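You operate a simulated robot arm through the tools that you are given. There is no shell and no other tool. Be economical: measure what you need, move in short steps, check, and stop when the job is done.

You run a simulated robot arm. Do the job below in one go: nothing can be reset, and whatever is moved stays where it is left.

JOB
Fetch the yellow pad and set it on the clear lens.

It is judged by the outcome, as a careful person would: the job done as asked, and still so three seconds after it is handed in. It fails if anything else is knocked over, pushed out of place, dropped, spilled or broken.

ROBOT AND FRAMES
A 6-joint arm with a two-finger parallel gripper, fixed in place. Base frame: the origin is at the foot of the arm, x ahead of it, y to its left, z up; the work surface is at about z = 0. Units: m, degrees, N and s.
With the tool pointing down near the work surface it reaches from about 0.14 to 0.58 m from the base axis. Its first joint turns from -66.0 to 66.0 degrees. Payload 2.1 kg.
The tool frame sits at the grasp point between the pads (the TCP): z along the fingers, y along the line on which they close. The tips reach 0.03 m beyond it. The gripper opens to 0.094 m. The fingers are 0.028 m wide and 0.01 m thick; the gripper's body (0.05 by 0.096 m) begins 0.055 m behind the TCP.
Orientation is that of the tool frame in the base frame, as a unit quaternion [w, x, y, z]. With the fingers straight down and closing along the base's y, the tool's x points along the base's -x, its y along +y and its z along -z.

CONTROLS
- The arm moves only by the tool drive_tool. Its argument "commands" is a list that holds one entry, the list of rows, each a list of 7 numbers: the turn, a rotation vector about the tool's x, y, z in degrees, then the shift along the tool's x, y, z in m, then the finger opening in m, from 0 to 0.094. In form: [[[rx, ry, rz, dx, dy, dz, gripper], ...]]. A call has 1 to 12 rows; each row is the pose to reach, as a shift and turn from the pose commanded when the call began, along the tool's axes at that moment. Rows are played at 5 a second. More than 0.05 m and 8.6 degrees between two rows, or a gripper value outside its range, and nothing of the call is played. A pose out of reach is approached as far as the arm can. The call stops where the force on the tool passes 40 N (or 10 N more than at its start, if that is more) or the arm is blocked; 0.2 s more then pass. Each finger travels about 0.072 m/s and halts on what it meets, pressing with about 32 N; the grip force reading is that of the motor and also rises with nothing between the fingers. The clock runs only during rows and for 0.2 s after the last one: add rows that repeat a pose to give the fingers time. It gives the time, the measured TCP pose, the force on the tool (base axes), the opening and the grip force at its end, in the units of the frame above (readings bear some noise), and new pictures: "pictures" is both (left out), scene, wrist or none.
- Cameras (640 x 400 px; columns grow to the right, rows downward): "scene" is fixed at [0.0217, -0.361, 0.4704]; the picture's right is [0.95, -0.32, 0.00], its down [-0.21, -0.63, -0.74] and it looks along [0.24, 0.70, -0.67] (base axes); focal length 230 px, centre (320, 200). "wrist" rides on the gripper at [0.076, 0.014, -0.102] in the tool frame; the picture's right is [-0.18, 0.98, 0.00], its down [-0.75, -0.14, -0.64] and it looks along [-0.63, -0.12, 0.77] (tool axes); focal length 243 px, centre (320, 200). There is no depth. A picture from a camera that has moved, and an enlarged one, comes with that camera's place and axes in the base frame and with its lens. The place of the scene camera against the robot may be out by one fixed shift of up to 0.012 m in any direction.
- close_up(camera, box): a new picture of the part [left, top, right, bottom] of that camera's present view, enlarged. The clock stands still meanwhile.
- close_job(): hands the job in; it is judged then, once.

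Go step by step. Nothing tells you positions but the pictures and the camera data: compare them with the known pose of the tool, close in by small moves and look again before you grip or let go. The budget is 90 turns and 170 pictures, counting those below and the enlarged ones. Unless the task says otherwise, let go and move clear before handing in, and close with one line.

The tools are called after "Call:" as a command line: name --argument value ..., lists and objects as JSON in quotes. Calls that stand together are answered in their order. drive_tool: Moves the arm, as the interface text tells. Its arguments: {"type":"object","properties":{"commands":{"type":"array","items":{"type":"array","items":{"type":"array","items":{"type":"number"}}}},"pictures":{"type":"string","enum":["both","scene","wrist","none"]}},"required":["commands"]} The other tools are called the same way: close_up (camera, box) takes an enlarged picture of a part of a camera's view; close_job () hands the job in.

At the start:

```text
clock: 0.0
tcp_pos: [0.2748, 0.0434, 0.2889]
orientation: [0.0, 0.0, 1.0, 0.0]
ft_force: [0.3, -0.2, -0.7]
finger_gap: 0.0942
grasp_force: 0.0
```

scene: 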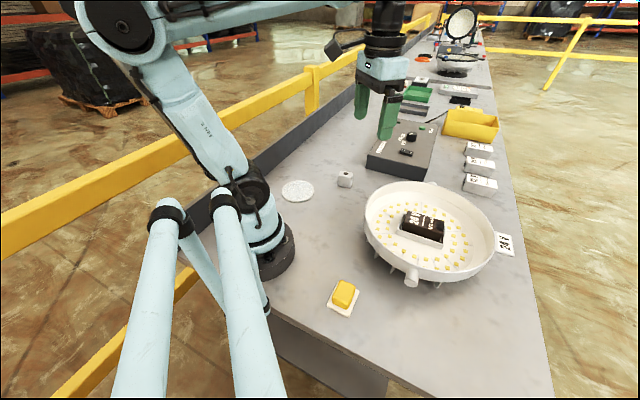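
wrist: 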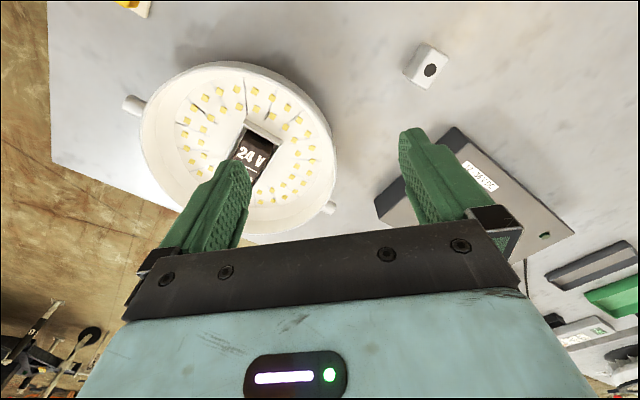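

I see a yellow block on a white base near the front, and a clear round disc near the arm's foot that may be the lens. I'll look closer at both.

Call:
close_up --camera "scene" --box '[260, 160, 400, 330]'

Call:
close_up --camera "scene" --box '[360, 20, 520, 200]'

```text
2.35 times, centred on (330, 245) of scene
camera zoom: at [0.0217, -0.361, 0.4704], right [0.95, -0.32, 0.0], down [-0.21, -0.63, -0.74], along [0.24, 0.7, -0.67], focal length 541 px, centre (296, 94)
```

zoom: 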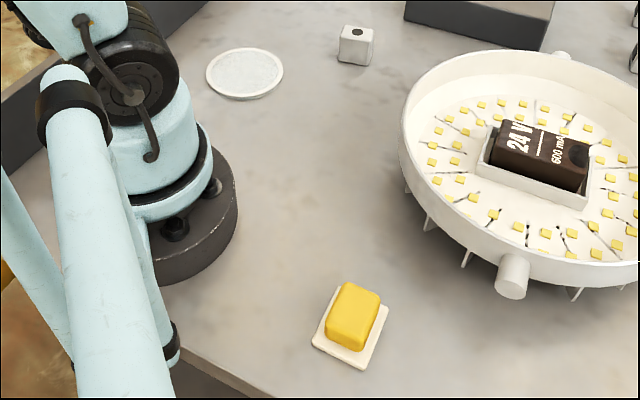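

```text
2.22 times, centred on (440, 110) of scene
camera zoom: at [0.0217, -0.361, 0.4704], right [0.95, -0.32, 0.0], down [-0.21, -0.63, -0.74], along [0.24, 0.7, -0.67], focal length 511 px, centre (53, 400)
```

zoom: 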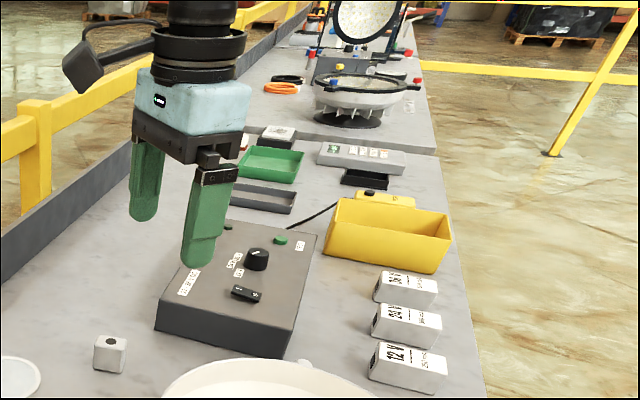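

The clear lens is the flat round disc at about (0.14, 0.19), and the yellow pad sits on a white card at about (0.14, -0.17). I'll go above the pad, staying high and turning the tool with the arm.

Call:
drive_tool --commands '[[[0, 0, 6.4, 0.017, -0.027, 0, 0.094], [0, 0, 12.8, 0.034, -0.0535, 0, 0.094], [0, 0, 19.1, 0.051, -0.08, 0, 0.094], [0, 0, 25.5, 0.068, -0.107, 0, 0.094], [0, 0, 31.9, 0.085, -0.134, 0, 0.094], [0, 0, 38.3, 0.102, -0.1605, 0, 0.094], [0, 0, 44.6, 0.119, -0.187, 0, 0.094], [0, 0, 51, 0.136, -0.214, 0, 0.094], [0, 0, 51, 0.136, -0.214, 0.04, 0.094], [0, 0, 51, 0.136, -0.214, 0.08, 0.094], [0, 0, 51, 0.136, -0.214, 0.08, 0.094]]]'

```text
clock: 2.4
tcp_pos: [0.1403, -0.1702, 0.2093]
orientation: [0.0, 0.43, 0.903, 0.0]
ft_force: [-0.2, 0.0, -0.4]
finger_gap: 0.0942
grasp_force: 0.1
camera wrist: at [0.1038, -0.1017, 0.312], right [0.88, 0.48, 0.0], down [0.36, -0.67, 0.64], along [0.31, -0.56, -0.77], focal length 243 px, centre (320, 200)
```

scene: 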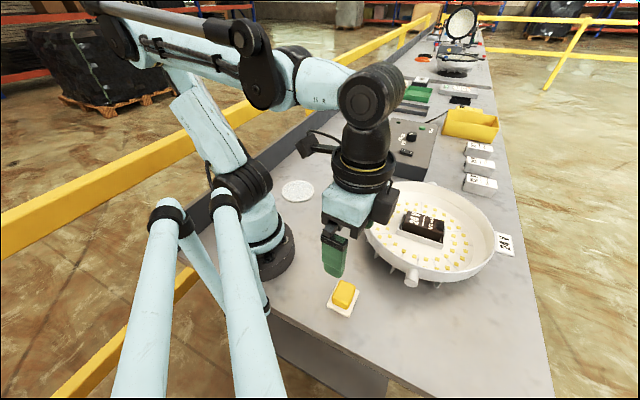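
wrist: 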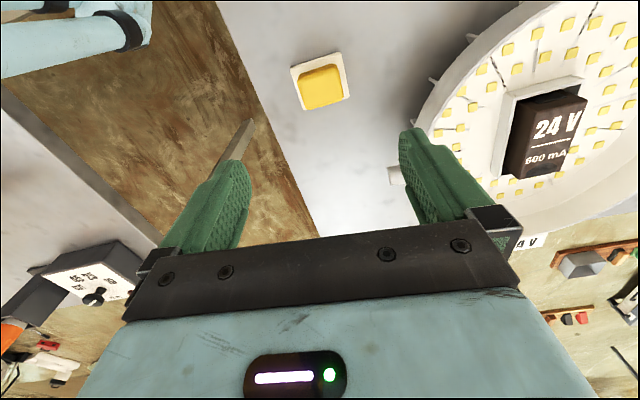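

Call:
close_up --camera "wrist" --box '[270, 40, 370, 120]'

Call:
close_up --camera "scene" --box '[310, 260, 380, 330]'

```text
5.00 times, centred on (320, 80) of wrist
camera zoom: at [0.1038, -0.1017, 0.312], right [0.88, 0.48, 0.0], down [0.36, -0.67, 0.64], along [0.31, -0.56, -0.77], focal length 1213 px, centre (320, 800)
```

zoom: 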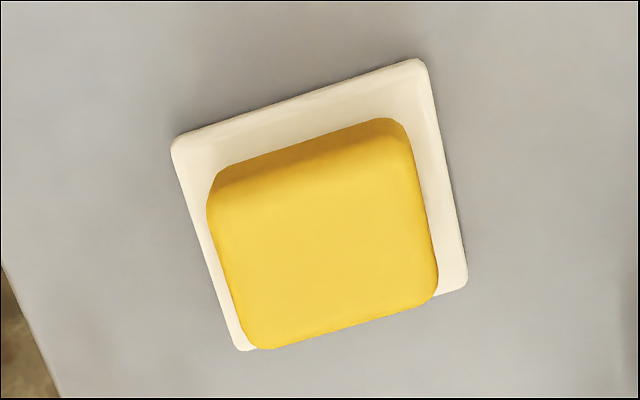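

```text
5.71 times, centred on (345, 295) of scene
camera zoom: at [0.0217, -0.361, 0.4704], right [0.95, -0.32, 0.0], down [-0.21, -0.63, -0.74], along [0.24, 0.7, -0.67], focal length 1314 px, centre (177, -343)
```

zoom: 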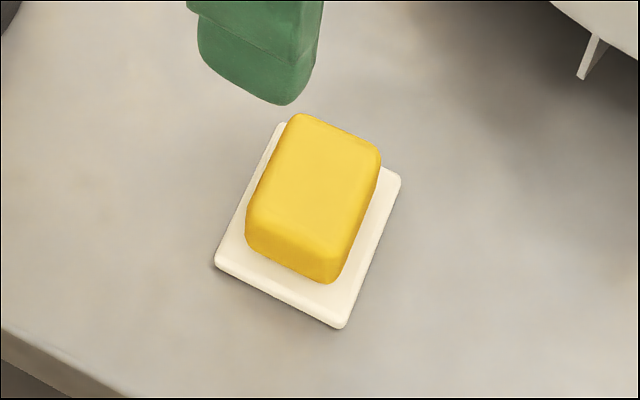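

The pad is about 43 x 32 mm, centred near (0.145, -0.170), its long side at about 44°. It rests on a white card. I'll align with the long side, come down part of the way with a narrower opening and check.

Call:
drive_tool --commands '[[[0, 0, -5.2, -0.002, 0.0037, 0, 0.075], [0, 0, -5.2, -0.002, 0.0037, 0.04, 0.07], [0, 0, -5.2, -0.002, 0.0037, 0.08, 0.07], [0, 0, -5.2, -0.002, 0.0037, 0.119, 0.07], [0, 0, -5.2, -0.002, 0.0037, 0.119, 0.07]]]'

Call:
close_up --camera "scene" --box '[290, 230, 400, 330]'

```text
clock: 3.6
tcp_pos: [0.1428, -0.1691, 0.0907]
orientation: [-0.001, 0.389, 0.921, -0.001]
ft_force: [-0.2, -0.8, 0.0]
finger_gap: 0.0699
grasp_force: 0.0
camera wrist: at [0.1004, -0.1047, 0.1934], right [0.83, 0.55, 0.0], down [0.42, -0.64, 0.64], along [0.36, -0.53, -0.77], focal length 243 px, centre (320, 200)
```

scene: 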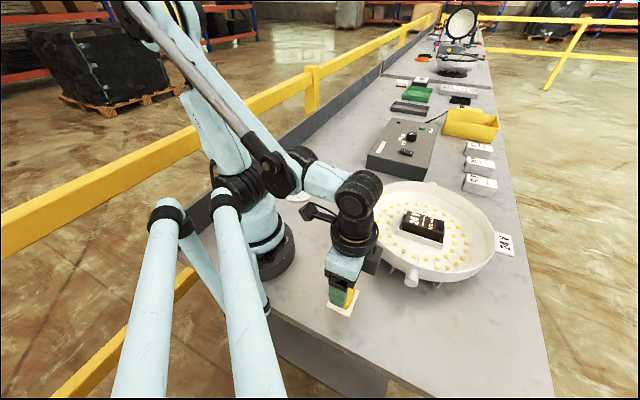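
wrist: 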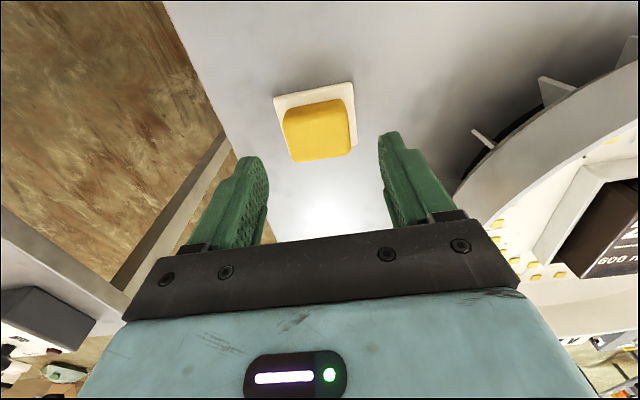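

```text
4.00 times, centred on (345, 280) of scene
camera zoom: at [0.0217, -0.361, 0.4704], right [0.95, -0.32, 0.0], down [-0.21, -0.63, -0.74], along [0.24, 0.7, -0.67], focal length 920 px, centre (220, -120)
```

zoom: 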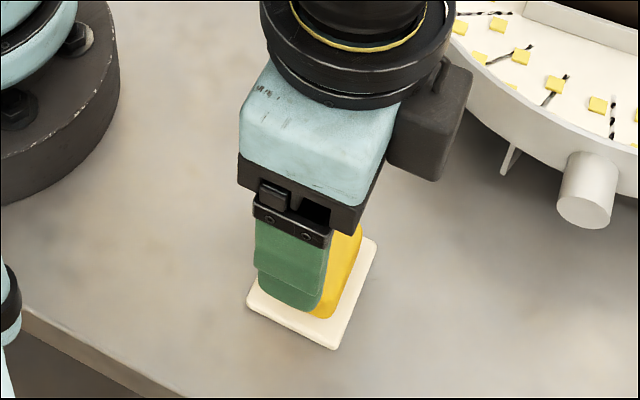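

The fingers straddle the pad. I'll measure the pad again from this closer view.

Call:
close_up --camera "wrist" --box '[240, 70, 400, 170]'

```text
4.00 times, centred on (320, 120) of wrist
camera zoom: at [0.1004, -0.1047, 0.1934], right [0.83, 0.55, 0.0], down [0.42, -0.64, 0.64], along [0.36, -0.53, -0.77], focal length 970 px, centre (320, 520)
```

zoom: 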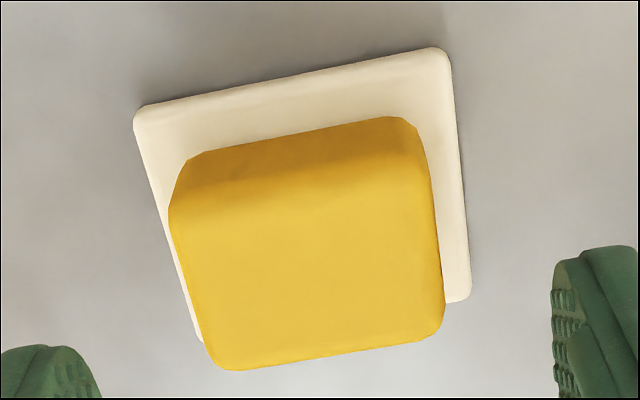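

The pad's centre is about (0.1455, -0.1715), with its top at about 0.026. I'll shift 3 mm, lower the tips to just above the card and close.

Call:
drive_tool --commands '[[[0, 0, 0, -0.003, 0, 0.02, 0.07], [0, 0, 0, -0.003, 0, 0.04, 0.07], [0, 0, 0, -0.003, 0, 0.05, 0.07], [0, 0, 0, -0.003, 0, 0.05, 0.055], [0, 0, 0, -0.003, 0, 0.05, 0.045], [0, 0, 0, -0.003, 0, 0.05, 0.037], [0, 0, 0, -0.003, 0, 0.05, 0.035], [0, 0, 0, -0.003, 0, 0.05, 0.035]]]'

Call:
close_up --camera "scene" --box '[290, 230, 400, 330]'

```text
clock: 5.4
tcp_pos: [0.1434, -0.1737, 0.0413]
orientation: [0.0, 0.389, 0.921, 0.001]
ft_force: [0.7, 1.4, 10.7]
finger_gap: 0.0453
grasp_force: 32.1
camera wrist: at [0.1015, -0.1083, 0.1436], right [0.83, 0.55, 0.0], down [0.42, -0.64, 0.64], along [0.36, -0.53, -0.77], focal length 243 px, centre (320, 200)
```

scene: 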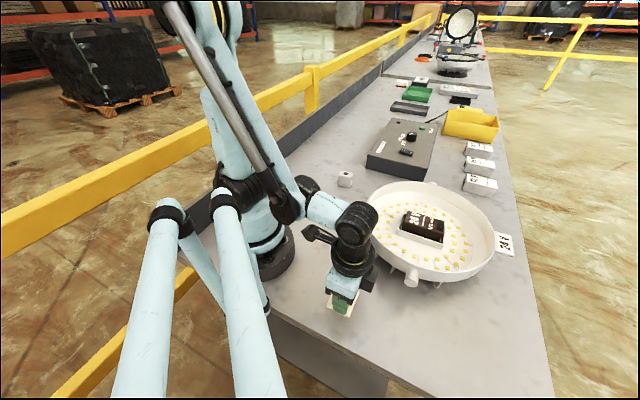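
wrist: 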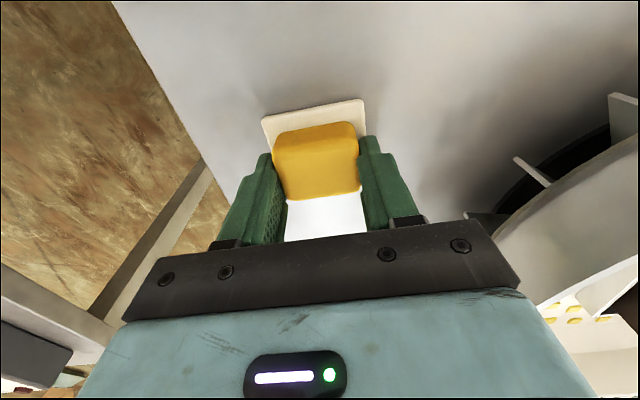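

```text
4.00 times, centred on (345, 280) of scene
camera zoom: at [0.0217, -0.361, 0.4704], right [0.95, -0.32, 0.0], down [-0.21, -0.63, -0.74], along [0.24, 0.7, -0.67], focal length 920 px, centre (220, -120)
```

zoom: 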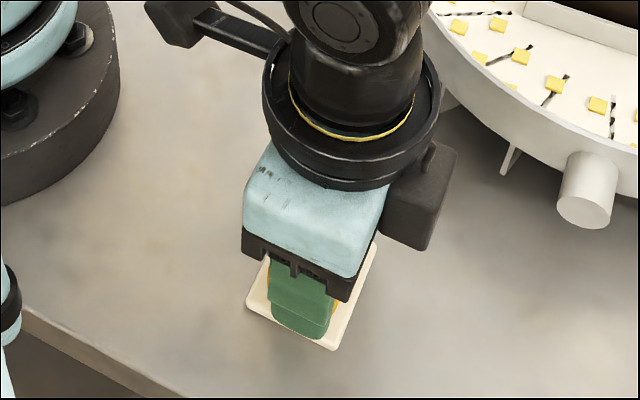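

The pad is gripped at 45 mm, with light contact under the tips. I'll lift a little and check whether the card stays.

Call:
drive_tool --commands '[[[0, 0, 0, -0.003, 0, 0.045, 0.035], [0, 0, 0, -0.003, 0, 0.03, 0.035], [0, 0, 0, -0.003, 0, 0.0, 0.035], [0, 0, 0, -0.003, 0, -0.03, 0.035]]]'

Call:
close_up --camera "scene" --box '[290, 230, 400, 330]'

```text
clock: 5.7
tcp_pos: [0.1444, -0.1739, 0.0408]
orientation: [-0.005, 0.389, 0.921, 0.003]
ft_force: [-5.0, 6.7, 87.1]
finger_gap: 0.0453
grasp_force: 32.1
out of reach, approached as far as the arm can: row 1
stopped in row 1: the force on the tool passed its limit (the readings are from after the stop); the commanded pose is now the measured one
camera wrist: at [0.1025, -0.1096, 0.1437], right [0.83, 0.55, 0.0], down [0.43, -0.64, 0.63], along [0.35, -0.53, -0.77], focal length 243 px, centre (320, 200)
```

scene: 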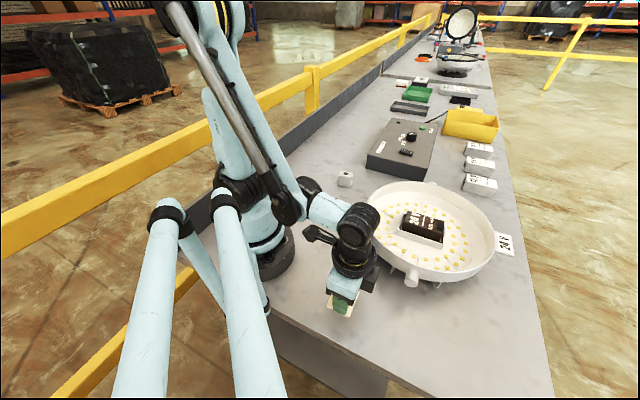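
wrist: 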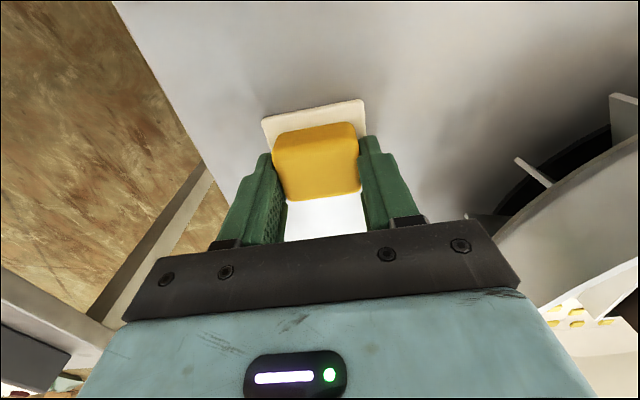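

```text
4.00 times, centred on (345, 280) of scene
camera zoom: at [0.0216, -0.3609, 0.4706], right [0.95, -0.32, 0.0], down [-0.21, -0.63, -0.74], along [0.24, 0.7, -0.67], focal length 920 px, centre (220, -120)
```

zoom: 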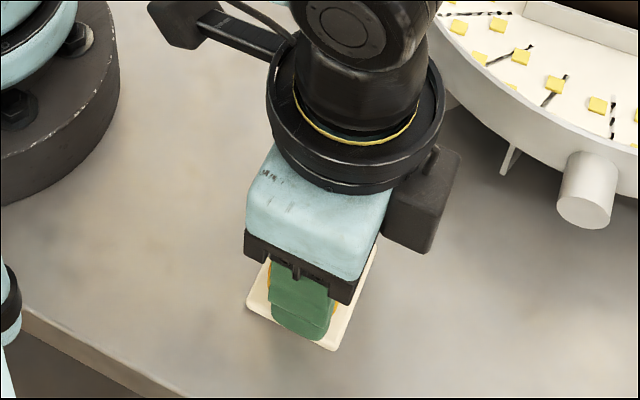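

My mistake: the rows count from the present pose, so that command pushed down. The stop caught it and nothing seems to have shifted. I'll lift properly now.

Call:
drive_tool --commands '[[[0, 0, 0, 0, 0, -0.005, 0.035], [0, 0, 0, 0, 0, -0.02, 0.035], [0, 0, 0, 0, 0, -0.04, 0.035], [0, 0, 0, 0, 0, -0.07, 0.035], [0, 0, 0, 0, 0, -0.07, 0.035]]]'

Call:
close_up --camera "scene" --box '[290, 230, 400, 330]'

```text
clock: 6.8
tcp_pos: [0.1465, -0.1735, 0.1086]
orientation: [-0.004, 0.39, 0.921, 0.003]
ft_force: [-0.1, -0.4, -0.9]
finger_gap: 0.0454
grasp_force: 31.9
camera wrist: at [0.103, -0.11, 0.2128], right [0.83, 0.55, 0.0], down [0.43, -0.64, 0.63], along [0.35, -0.53, -0.77], focal length 243 px, centre (320, 200)
```

scene: 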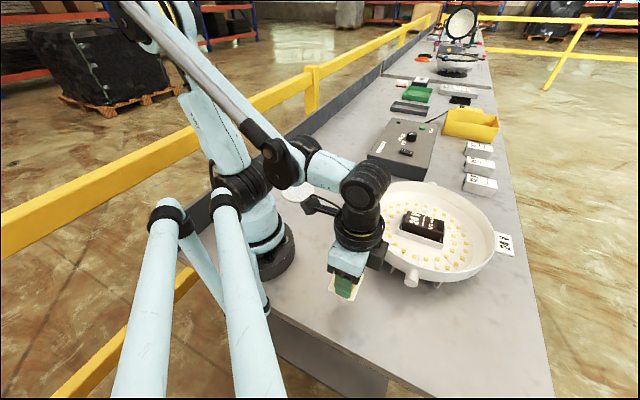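
wrist: 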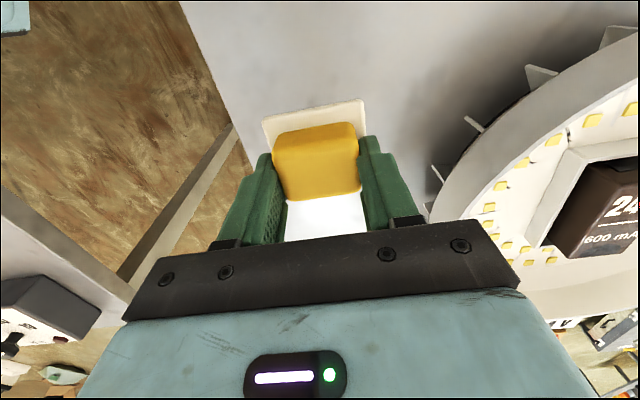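

```text
4.00 times, centred on (345, 280) of scene
camera zoom: at [0.0217, -0.361, 0.4704], right [0.95, -0.32, 0.0], down [-0.21, -0.63, -0.74], along [0.24, 0.7, -0.67], focal length 920 px, centre (220, -120)
```

zoom: 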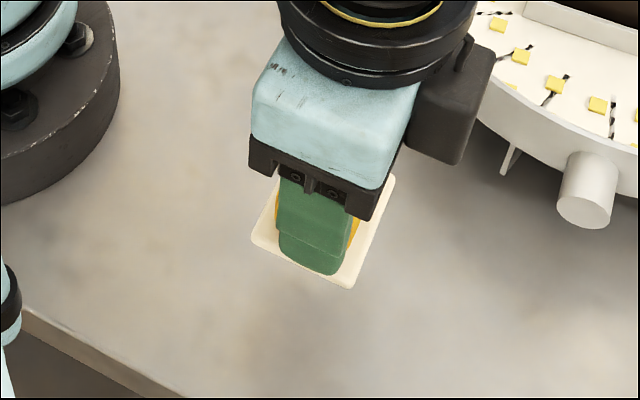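

The white card is the pad's own backing and comes along with it, its underside about 41 mm below the TCP. I'll lift higher and swing round in front towards the lens side.

Call:
drive_tool --commands '[[[0, 0, 0, 0, 0, -0.04, 0.035], [0, 0, 0, 0, 0, -0.08, 0.035], [0, 0, 0, 0, 0, -0.12, 0.035], [0, 0, 0, 0, 0, -0.16, 0.035], [0, 0, -7.6, 0.01, 0.036, -0.17, 0.035], [0, 0, -15.2, 0.02, 0.072, -0.17, 0.035], [0, 0, -22.9, 0.03, 0.108, -0.17, 0.035], [0, 0, -30.5, 0.04, 0.144, -0.17, 0.035], [0, 0, -38.1, 0.05, 0.18, -0.17, 0.035], [0, 0, -45.8, 0.06, 0.216, -0.17, 0.035], [0, 0, -45.8, 0.06, 0.216, -0.17, 0.035]]]'

```text
clock: 9.2
tcp_pos: [0.2558, 0.0199, 0.28]
orientation: [-0.003, 0.0, 1.0, 0.005]
ft_force: [0.0, 0.2, -0.5]
finger_gap: 0.0452
grasp_force: 32.0
camera wrist: at [0.1817, 0.034, 0.3835], right [0.18, 0.98, 0.01], down [0.76, -0.15, 0.64], along [0.63, -0.11, -0.77], focal length 243 px, centre (320, 200)
```

scene: 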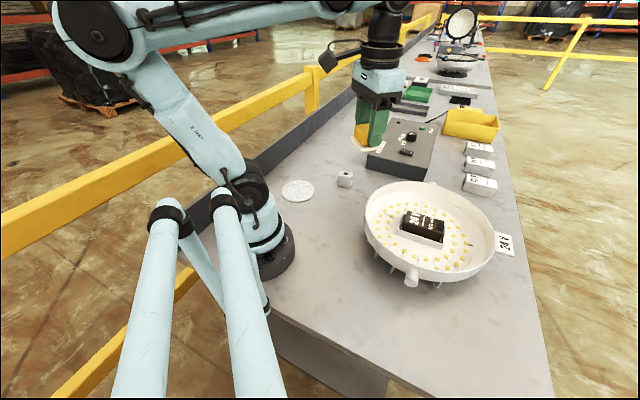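
wrist: 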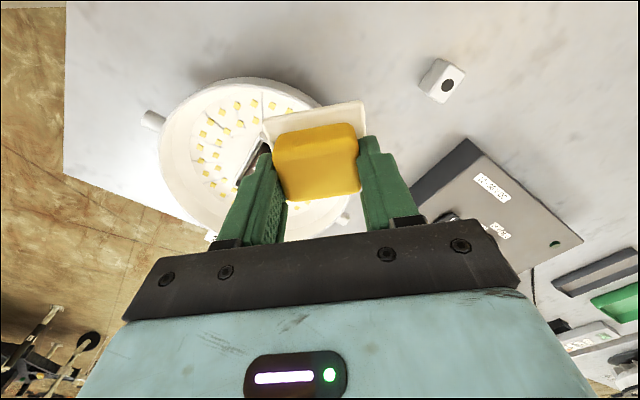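

Still held firmly. Next I'll go to a point slightly beyond the lens so the wrist camera can see it.

Call:
drive_tool --commands '[[[0, 0, -7.6, 0.0116, 0.0307, 0, 0.035], [0, 0, -15.2, 0.0231, 0.0614, 0, 0.035], [0, 0, -22.8, 0.0347, 0.0921, 0, 0.035], [0, 0, -30.4, 0.0463, 0.1229, 0, 0.035], [0, 0, -38, 0.0579, 0.1536, 0, 0.035], [0, 0, -45.6, 0.0694, 0.1843, 0, 0.035], [0, 0, -53, 0.081, 0.215, 0, 0.035], [0, 0, -53, 0.081, 0.215, 0.04, 0.035], [0, 0, -53, 0.081, 0.215, 0.07, 0.035], [0, 0, -53, 0.081, 0.215, 0.07, 0.035]]]'

```text
clock: 11.4
tcp_pos: [0.1766, 0.2326, 0.2119]
orientation: [0.0, -0.446, 0.895, 0.005]
ft_force: [-0.5, -0.3, -1.6]
finger_gap: 0.0454
grasp_force: 31.5
camera wrist: at [0.1211, 0.1795, 0.3151], right [-0.67, 0.74, 0.01], down [0.57, 0.51, 0.64], along [0.47, 0.44, -0.77], focal length 243 px, centre (320, 200)
```

scene: 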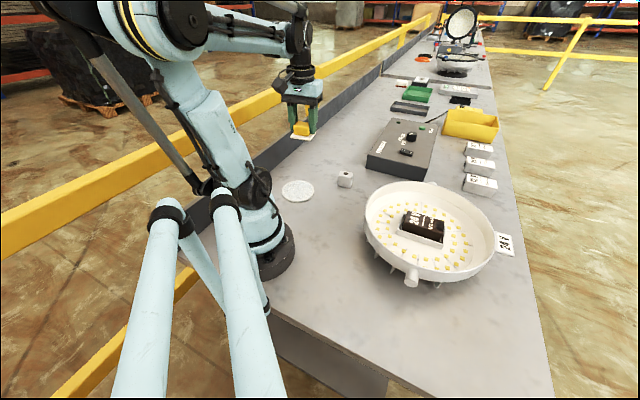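
wrist: 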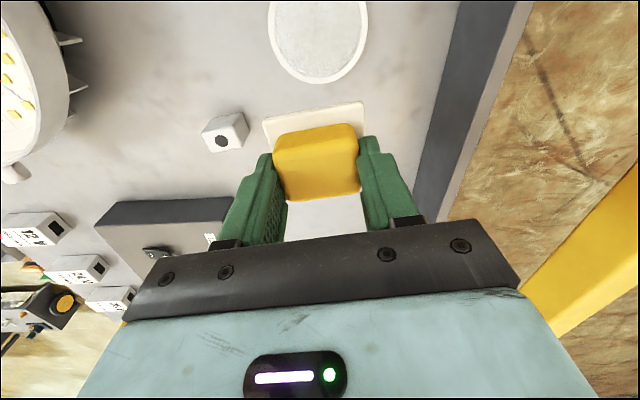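

Call:
close_up --camera "wrist" --box '[240, 0, 400, 100]'

Call:
close_up --camera "scene" --box '[260, 110, 370, 220]'

```text
4.00 times, centred on (320, 50) of wrist
camera zoom: at [0.1211, 0.1795, 0.3151], right [-0.67, 0.74, 0.01], down [0.57, 0.51, 0.64], along [0.47, 0.44, -0.77], focal length 970 px, centre (320, 800)
```

zoom: 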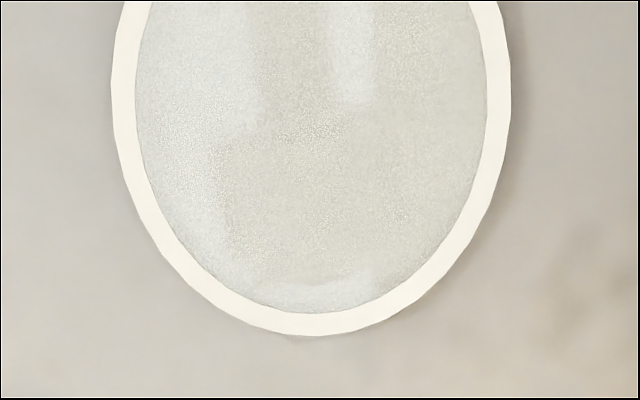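

```text
3.64 times, centred on (315, 165) of scene
camera zoom: at [0.0217, -0.361, 0.4704], right [0.95, -0.32, 0.0], down [-0.21, -0.63, -0.74], along [0.24, 0.7, -0.67], focal length 836 px, centre (338, 327)
```

zoom: 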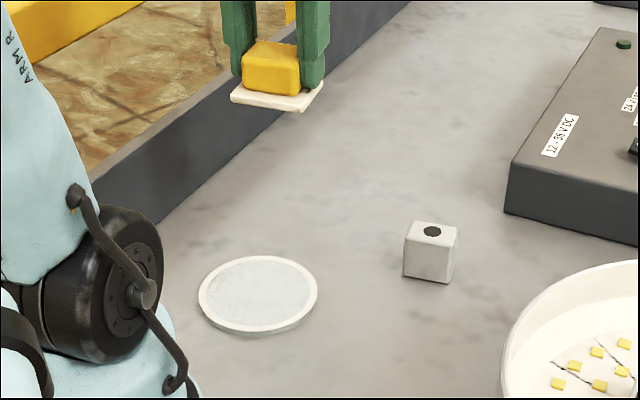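

The lens is a low disc about 103 mm across. Both cameras together put its centre near (0.1415, 0.196). I'll move over it, hover with the backing about 4 cm up and check.

Call:
drive_tool --commands '[[[0, 0, 0, 0.024, 0.003, 0, 0.035], [0, 0, 0, 0.048, 0.0057, 0, 0.035], [0, 0, 0, 0.048, 0.0057, 0.04, 0.035], [0, 0, 0, 0.048, 0.0057, 0.08, 0.035], [0, 0, 0, 0.048, 0.0057, 0.125, 0.035], [0, 0, 0, 0.048, 0.0057, 0.125, 0.035]]]'

Call:
close_up --camera "scene" --box '[250, 130, 350, 220]'

Call:
close_up --camera "wrist" --box '[200, 0, 440, 150]'

```text
clock: 12.8
tcp_pos: [0.1423, 0.2023, 0.0869]
orientation: [0.0, -0.447, 0.895, 0.005]
ft_force: [0.0, 1.1, -0.6]
finger_gap: 0.0451
grasp_force: 31.7
camera wrist: at [0.0856, 0.1494, 0.1892], right [-0.67, 0.74, 0.01], down [0.57, 0.51, 0.64], along [0.47, 0.44, -0.77], focal length 243 px, centre (320, 200)
```

scene: 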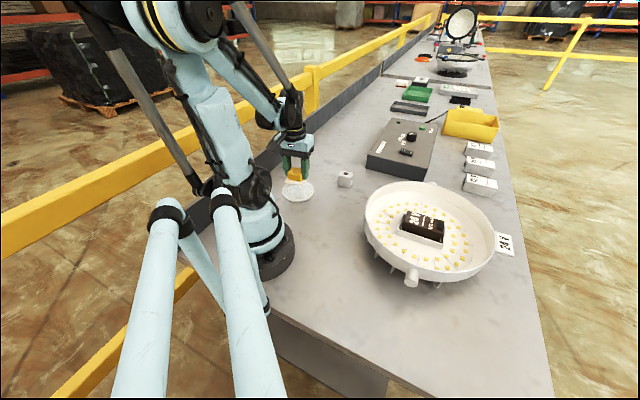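
wrist: 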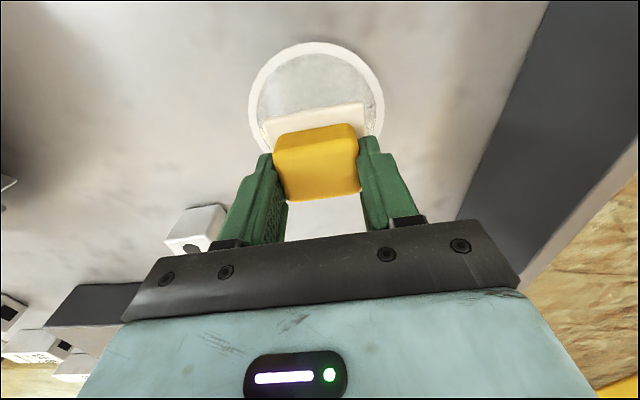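

```text
4.44 times, centred on (300, 175) of scene
camera zoom: at [0.0217, -0.361, 0.4704], right [0.95, -0.32, 0.0], down [-0.21, -0.63, -0.74], along [0.24, 0.7, -0.67], focal length 1022 px, centre (409, 311)
```

zoom: 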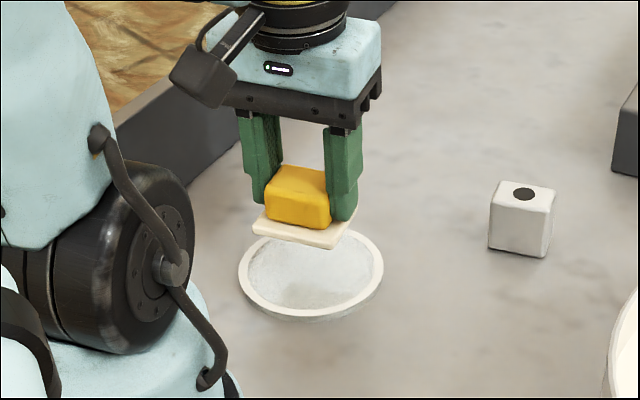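

```text
2.67 times, centred on (320, 75) of wrist
camera zoom: at [0.0856, 0.1494, 0.1892], right [-0.67, 0.74, 0.01], down [0.57, 0.51, 0.64], along [0.47, 0.44, -0.77], focal length 647 px, centre (320, 533)
```

zoom: 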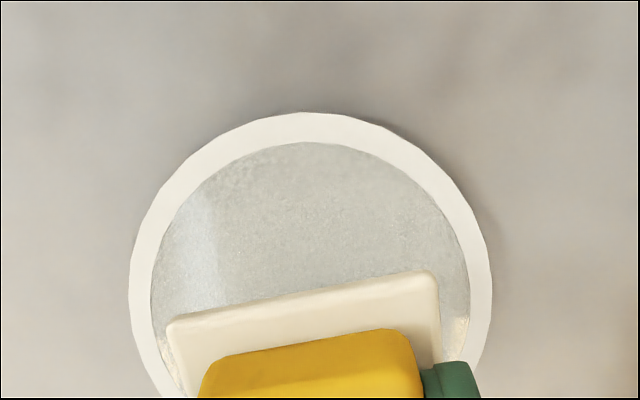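

Measured in the same view, the backing's centre (0.140, 0.201) is within 2 mm of the lens centre (0.141, 0.199). I'll lower it slowly.

Call:
drive_tool --commands '[[[0, 0, 0, 0.001, 0, 0.012, 0.035], [0, 0, 0, 0.001, 0, 0.024, 0.035], [0, 0, 0, 0.001, 0, 0.032, 0.035], [0, 0, 0, 0.001, 0, 0.032, 0.035]]]' --pictures "scene"

Call:
close_up --camera "scene" --box '[260, 150, 340, 220]'

Call:
close_up --camera "wrist" --box '[200, 0, 440, 150]'

```text
clock: 13.8
tcp_pos: [0.141, 0.1993, 0.054]
orientation: [0.0, -0.445, 0.895, 0.005]
ft_force: [0.5, 0.2, -0.3]
finger_gap: 0.0452
grasp_force: 31.6
```

scene: 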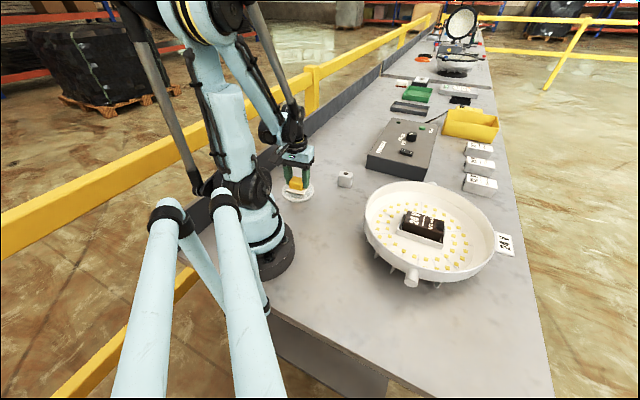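

```text
5.71 times, centred on (300, 185) of scene
camera zoom: at [0.0217, -0.361, 0.4704], right [0.95, -0.32, 0.0], down [-0.21, -0.63, -0.74], along [0.24, 0.7, -0.67], focal length 1314 px, centre (434, 286)
```

zoom: 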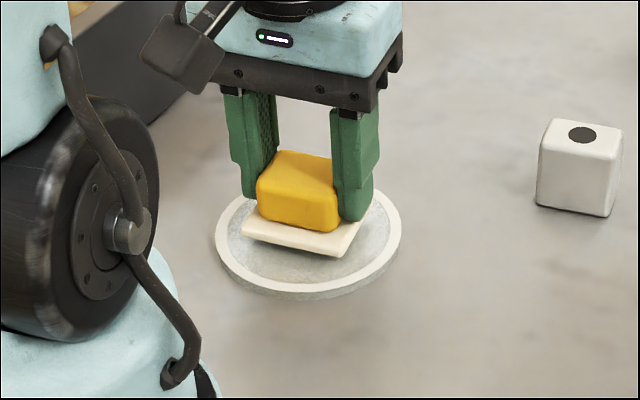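

```text
2.67 times, centred on (320, 75) of wrist
camera zoom: at [0.0862, 0.1471, 0.1563], right [-0.67, 0.74, 0.01], down [0.57, 0.51, 0.64], along [0.47, 0.44, -0.77], focal length 647 px, centre (320, 533)
```

zoom: 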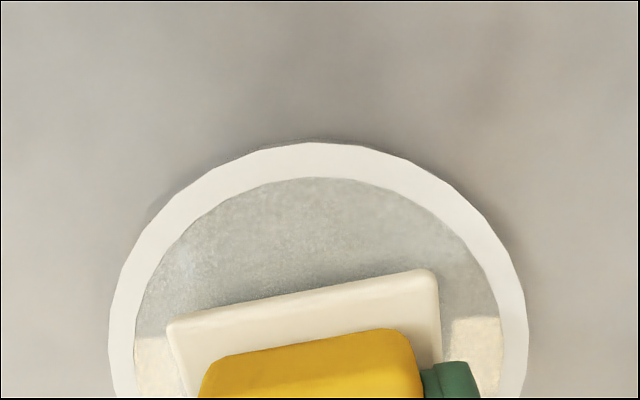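

Centred, with a small gap left. I'll go down in millimetre steps until contact.

Call:
drive_tool --commands '[[[0, 0, 0, 0, 0, 0.002, 0.035], [0, 0, 0, 0, 0, 0.004, 0.035], [0, 0, 0, 0, 0, 0.005, 0.035], [0, 0, 0, 0, 0, 0.005, 0.035]]]' --pictures "none"

Call:
close_up --camera "scene" --box '[260, 150, 340, 220]'

```text
clock: 14.8
tcp_pos: [0.1418, 0.1997, 0.0488]
orientation: [0.0, -0.446, 0.895, 0.005]
ft_force: [0.0, -0.1, -0.6]
finger_gap: 0.0448
grasp_force: 32.4
```

```text
5.71 times, centred on (300, 185) of scene
camera zoom: at [0.0217, -0.361, 0.4704], right [0.95, -0.32, 0.0], down [-0.21, -0.63, -0.74], along [0.24, 0.7, -0.67], focal length 1314 px, centre (434, 286)
```

zoom: 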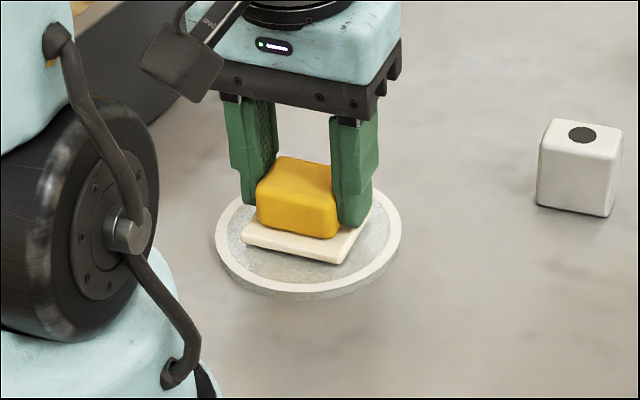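

Call:
drive_tool --commands '[[[0, 0, 0, 0, 0, 0.001, 0.035], [0, 0, 0, 0, 0, 0.002, 0.035], [0, 0, 0, 0, 0, 0.002, 0.035]]]' --pictures "none"

```text
clock: 15.7
tcp_pos: [0.1419, 0.1994, 0.0476]
orientation: [-0.001, -0.446, 0.895, 0.005]
ft_force: [0.6, -0.6, 0.9]
finger_gap: 0.045
grasp_force: 32.2
```

Call:
drive_tool --commands '[[[0, 0, 0, 0, 0, 0.0005, 0.035], [0, 0, 0, 0, 0, 0.001, 0.035], [0, 0, 0, 0, 0, 0.001, 0.035]]]' --pictures "none"

Call:
close_up --camera "scene" --box '[270, 170, 330, 210]'

```text
clock: 16.4
tcp_pos: [0.1424, 0.1997, 0.0464]
orientation: [-0.001, -0.446, 0.895, 0.005]
ft_force: [-2.7, -0.4, 28.4]
finger_gap: 0.0449
grasp_force: 31.6
```

```text
10.00 times, centred on (300, 190) of scene
camera zoom: at [0.0217, -0.3611, 0.4704], right [0.95, -0.32, 0.0], down [-0.21, -0.63, -0.74], along [0.24, 0.7, -0.67], focal length 2300 px, centre (520, 300)
```

zoom: 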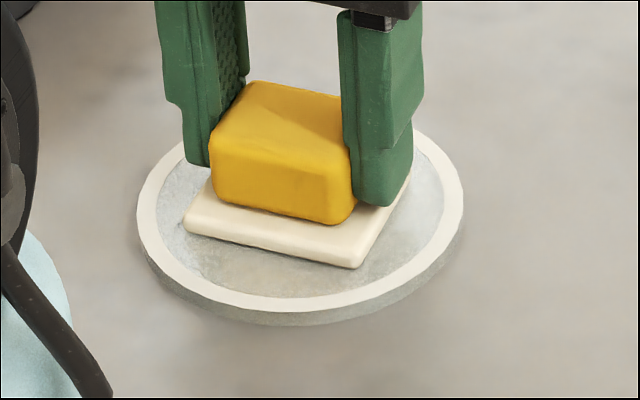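

Contact is clear at 28 N. I'll ease up slightly, open, and check before rising.

Call:
drive_tool --commands '[[[0, 0, 0, 0, 0, -0.0007, 0.035], [0, 0, 0, 0, 0, -0.0007, 0.047], [0, 0, 0, 0, 0, -0.0007, 0.06], [0, 0, 0, 0, 0, -0.0007, 0.07], [0, 0, 0, 0, 0, -0.0007, 0.07], [0, 0, 0, 0, 0, -0.0007, 0.07]]]' --pictures "wrist"

Call:
close_up --camera "scene" --box '[270, 170, 330, 210]'

```text
clock: 17.9
tcp_pos: [0.1426, 0.1988, 0.0477]
orientation: [0.0, -0.447, 0.895, 0.004]
ft_force: [-1.0, -0.2, 0.4]
finger_gap: 0.0701
grasp_force: 0.1
camera wrist: at [0.0861, 0.1466, 0.1502], right [-0.67, 0.74, 0.01], down [0.57, 0.51, 0.64], along [0.47, 0.44, -0.77], focal length 243 px, centre (320, 200)
```

wrist: 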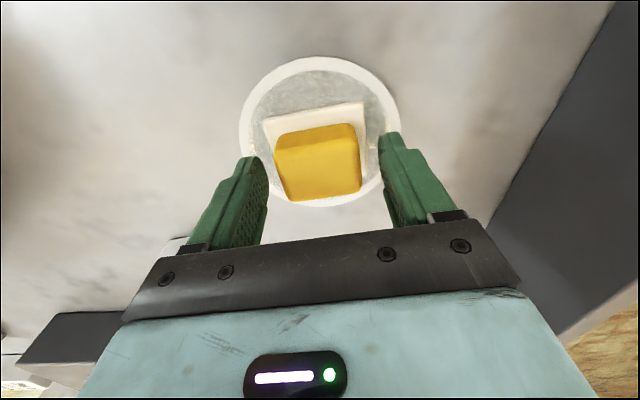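

```text
10.00 times, centred on (300, 190) of scene
camera zoom: at [0.0217, -0.361, 0.4704], right [0.95, -0.32, 0.0], down [-0.21, -0.63, -0.74], along [0.24, 0.7, -0.67], focal length 2300 px, centre (520, 300)
```

zoom: 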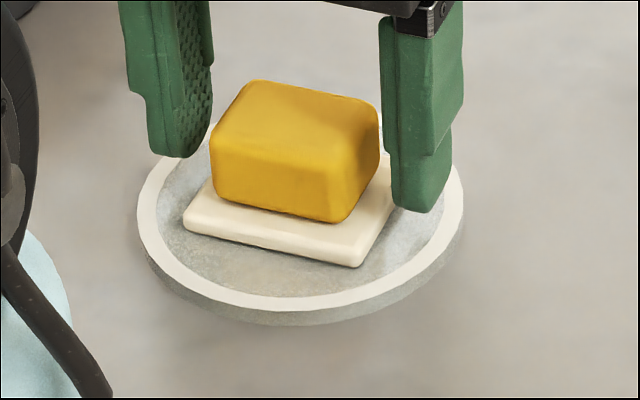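

The pad sits flat and free on the lens. I'll rise straight up.

Call:
drive_tool --commands '[[[0, 0, 0, 0, 0, -0.02, 0.07], [0, 0, 0, 0, 0, -0.06, 0.07], [0, 0, 0, 0, 0, -0.1, 0.07], [0, 0, 0, 0, 0, -0.14, 0.07], [0, 0, 0, 0, 0, -0.14, 0.07]]]'

Call:
close_up --camera "scene" --box '[260, 150, 360, 220]'

```text
clock: 19.1
tcp_pos: [0.1433, 0.1986, 0.1876]
orientation: [-0.001, -0.446, 0.895, 0.004]
ft_force: [0.2, 0.0, -0.2]
finger_gap: 0.0699
grasp_force: 0.1
camera wrist: at [0.0869, 0.1452, 0.2907], right [-0.67, 0.74, 0.01], down [0.57, 0.51, 0.64], along [0.47, 0.44, -0.77], focal length 243 px, centre (320, 200)
```

scene: 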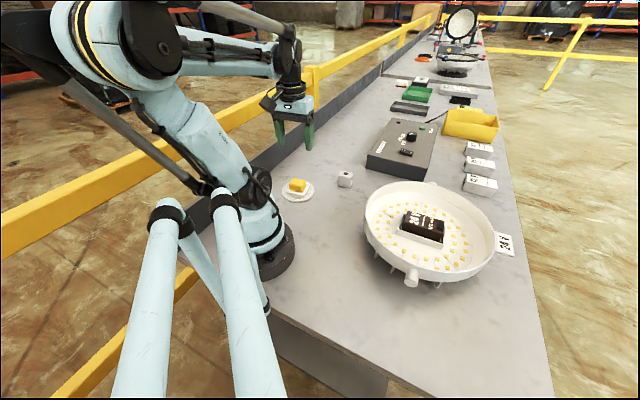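
wrist: 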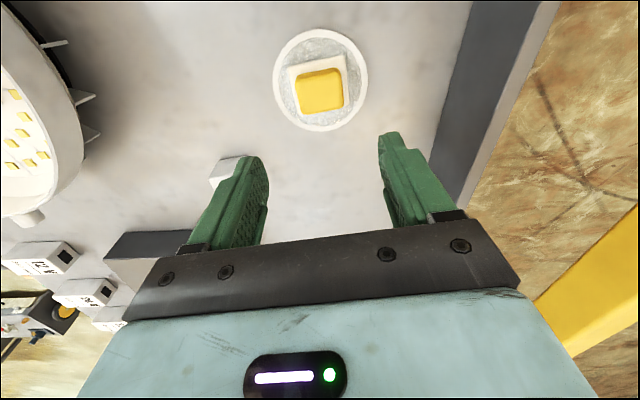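

```text
5.71 times, centred on (310, 185) of scene
camera zoom: at [0.0217, -0.361, 0.4704], right [0.95, -0.32, 0.0], down [-0.21, -0.63, -0.74], along [0.24, 0.7, -0.67], focal length 1314 px, centre (377, 286)
```

zoom: 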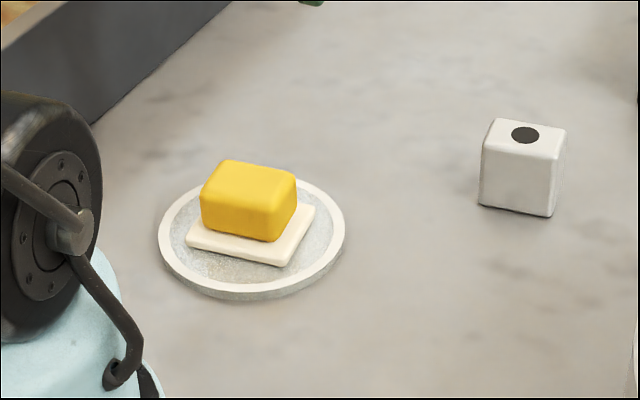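

The pad rests centred on the clear lens, the arm is clear, and nothing else has moved, so I'm handing in.

Call:
close_job

```text
The job is handed in.
```

The yellow pad, with its white backing attached, is sitting centred on the clear lens; one mistaken downward command briefly pressed it into the bench at 87 N before the lift, with no visible damage.
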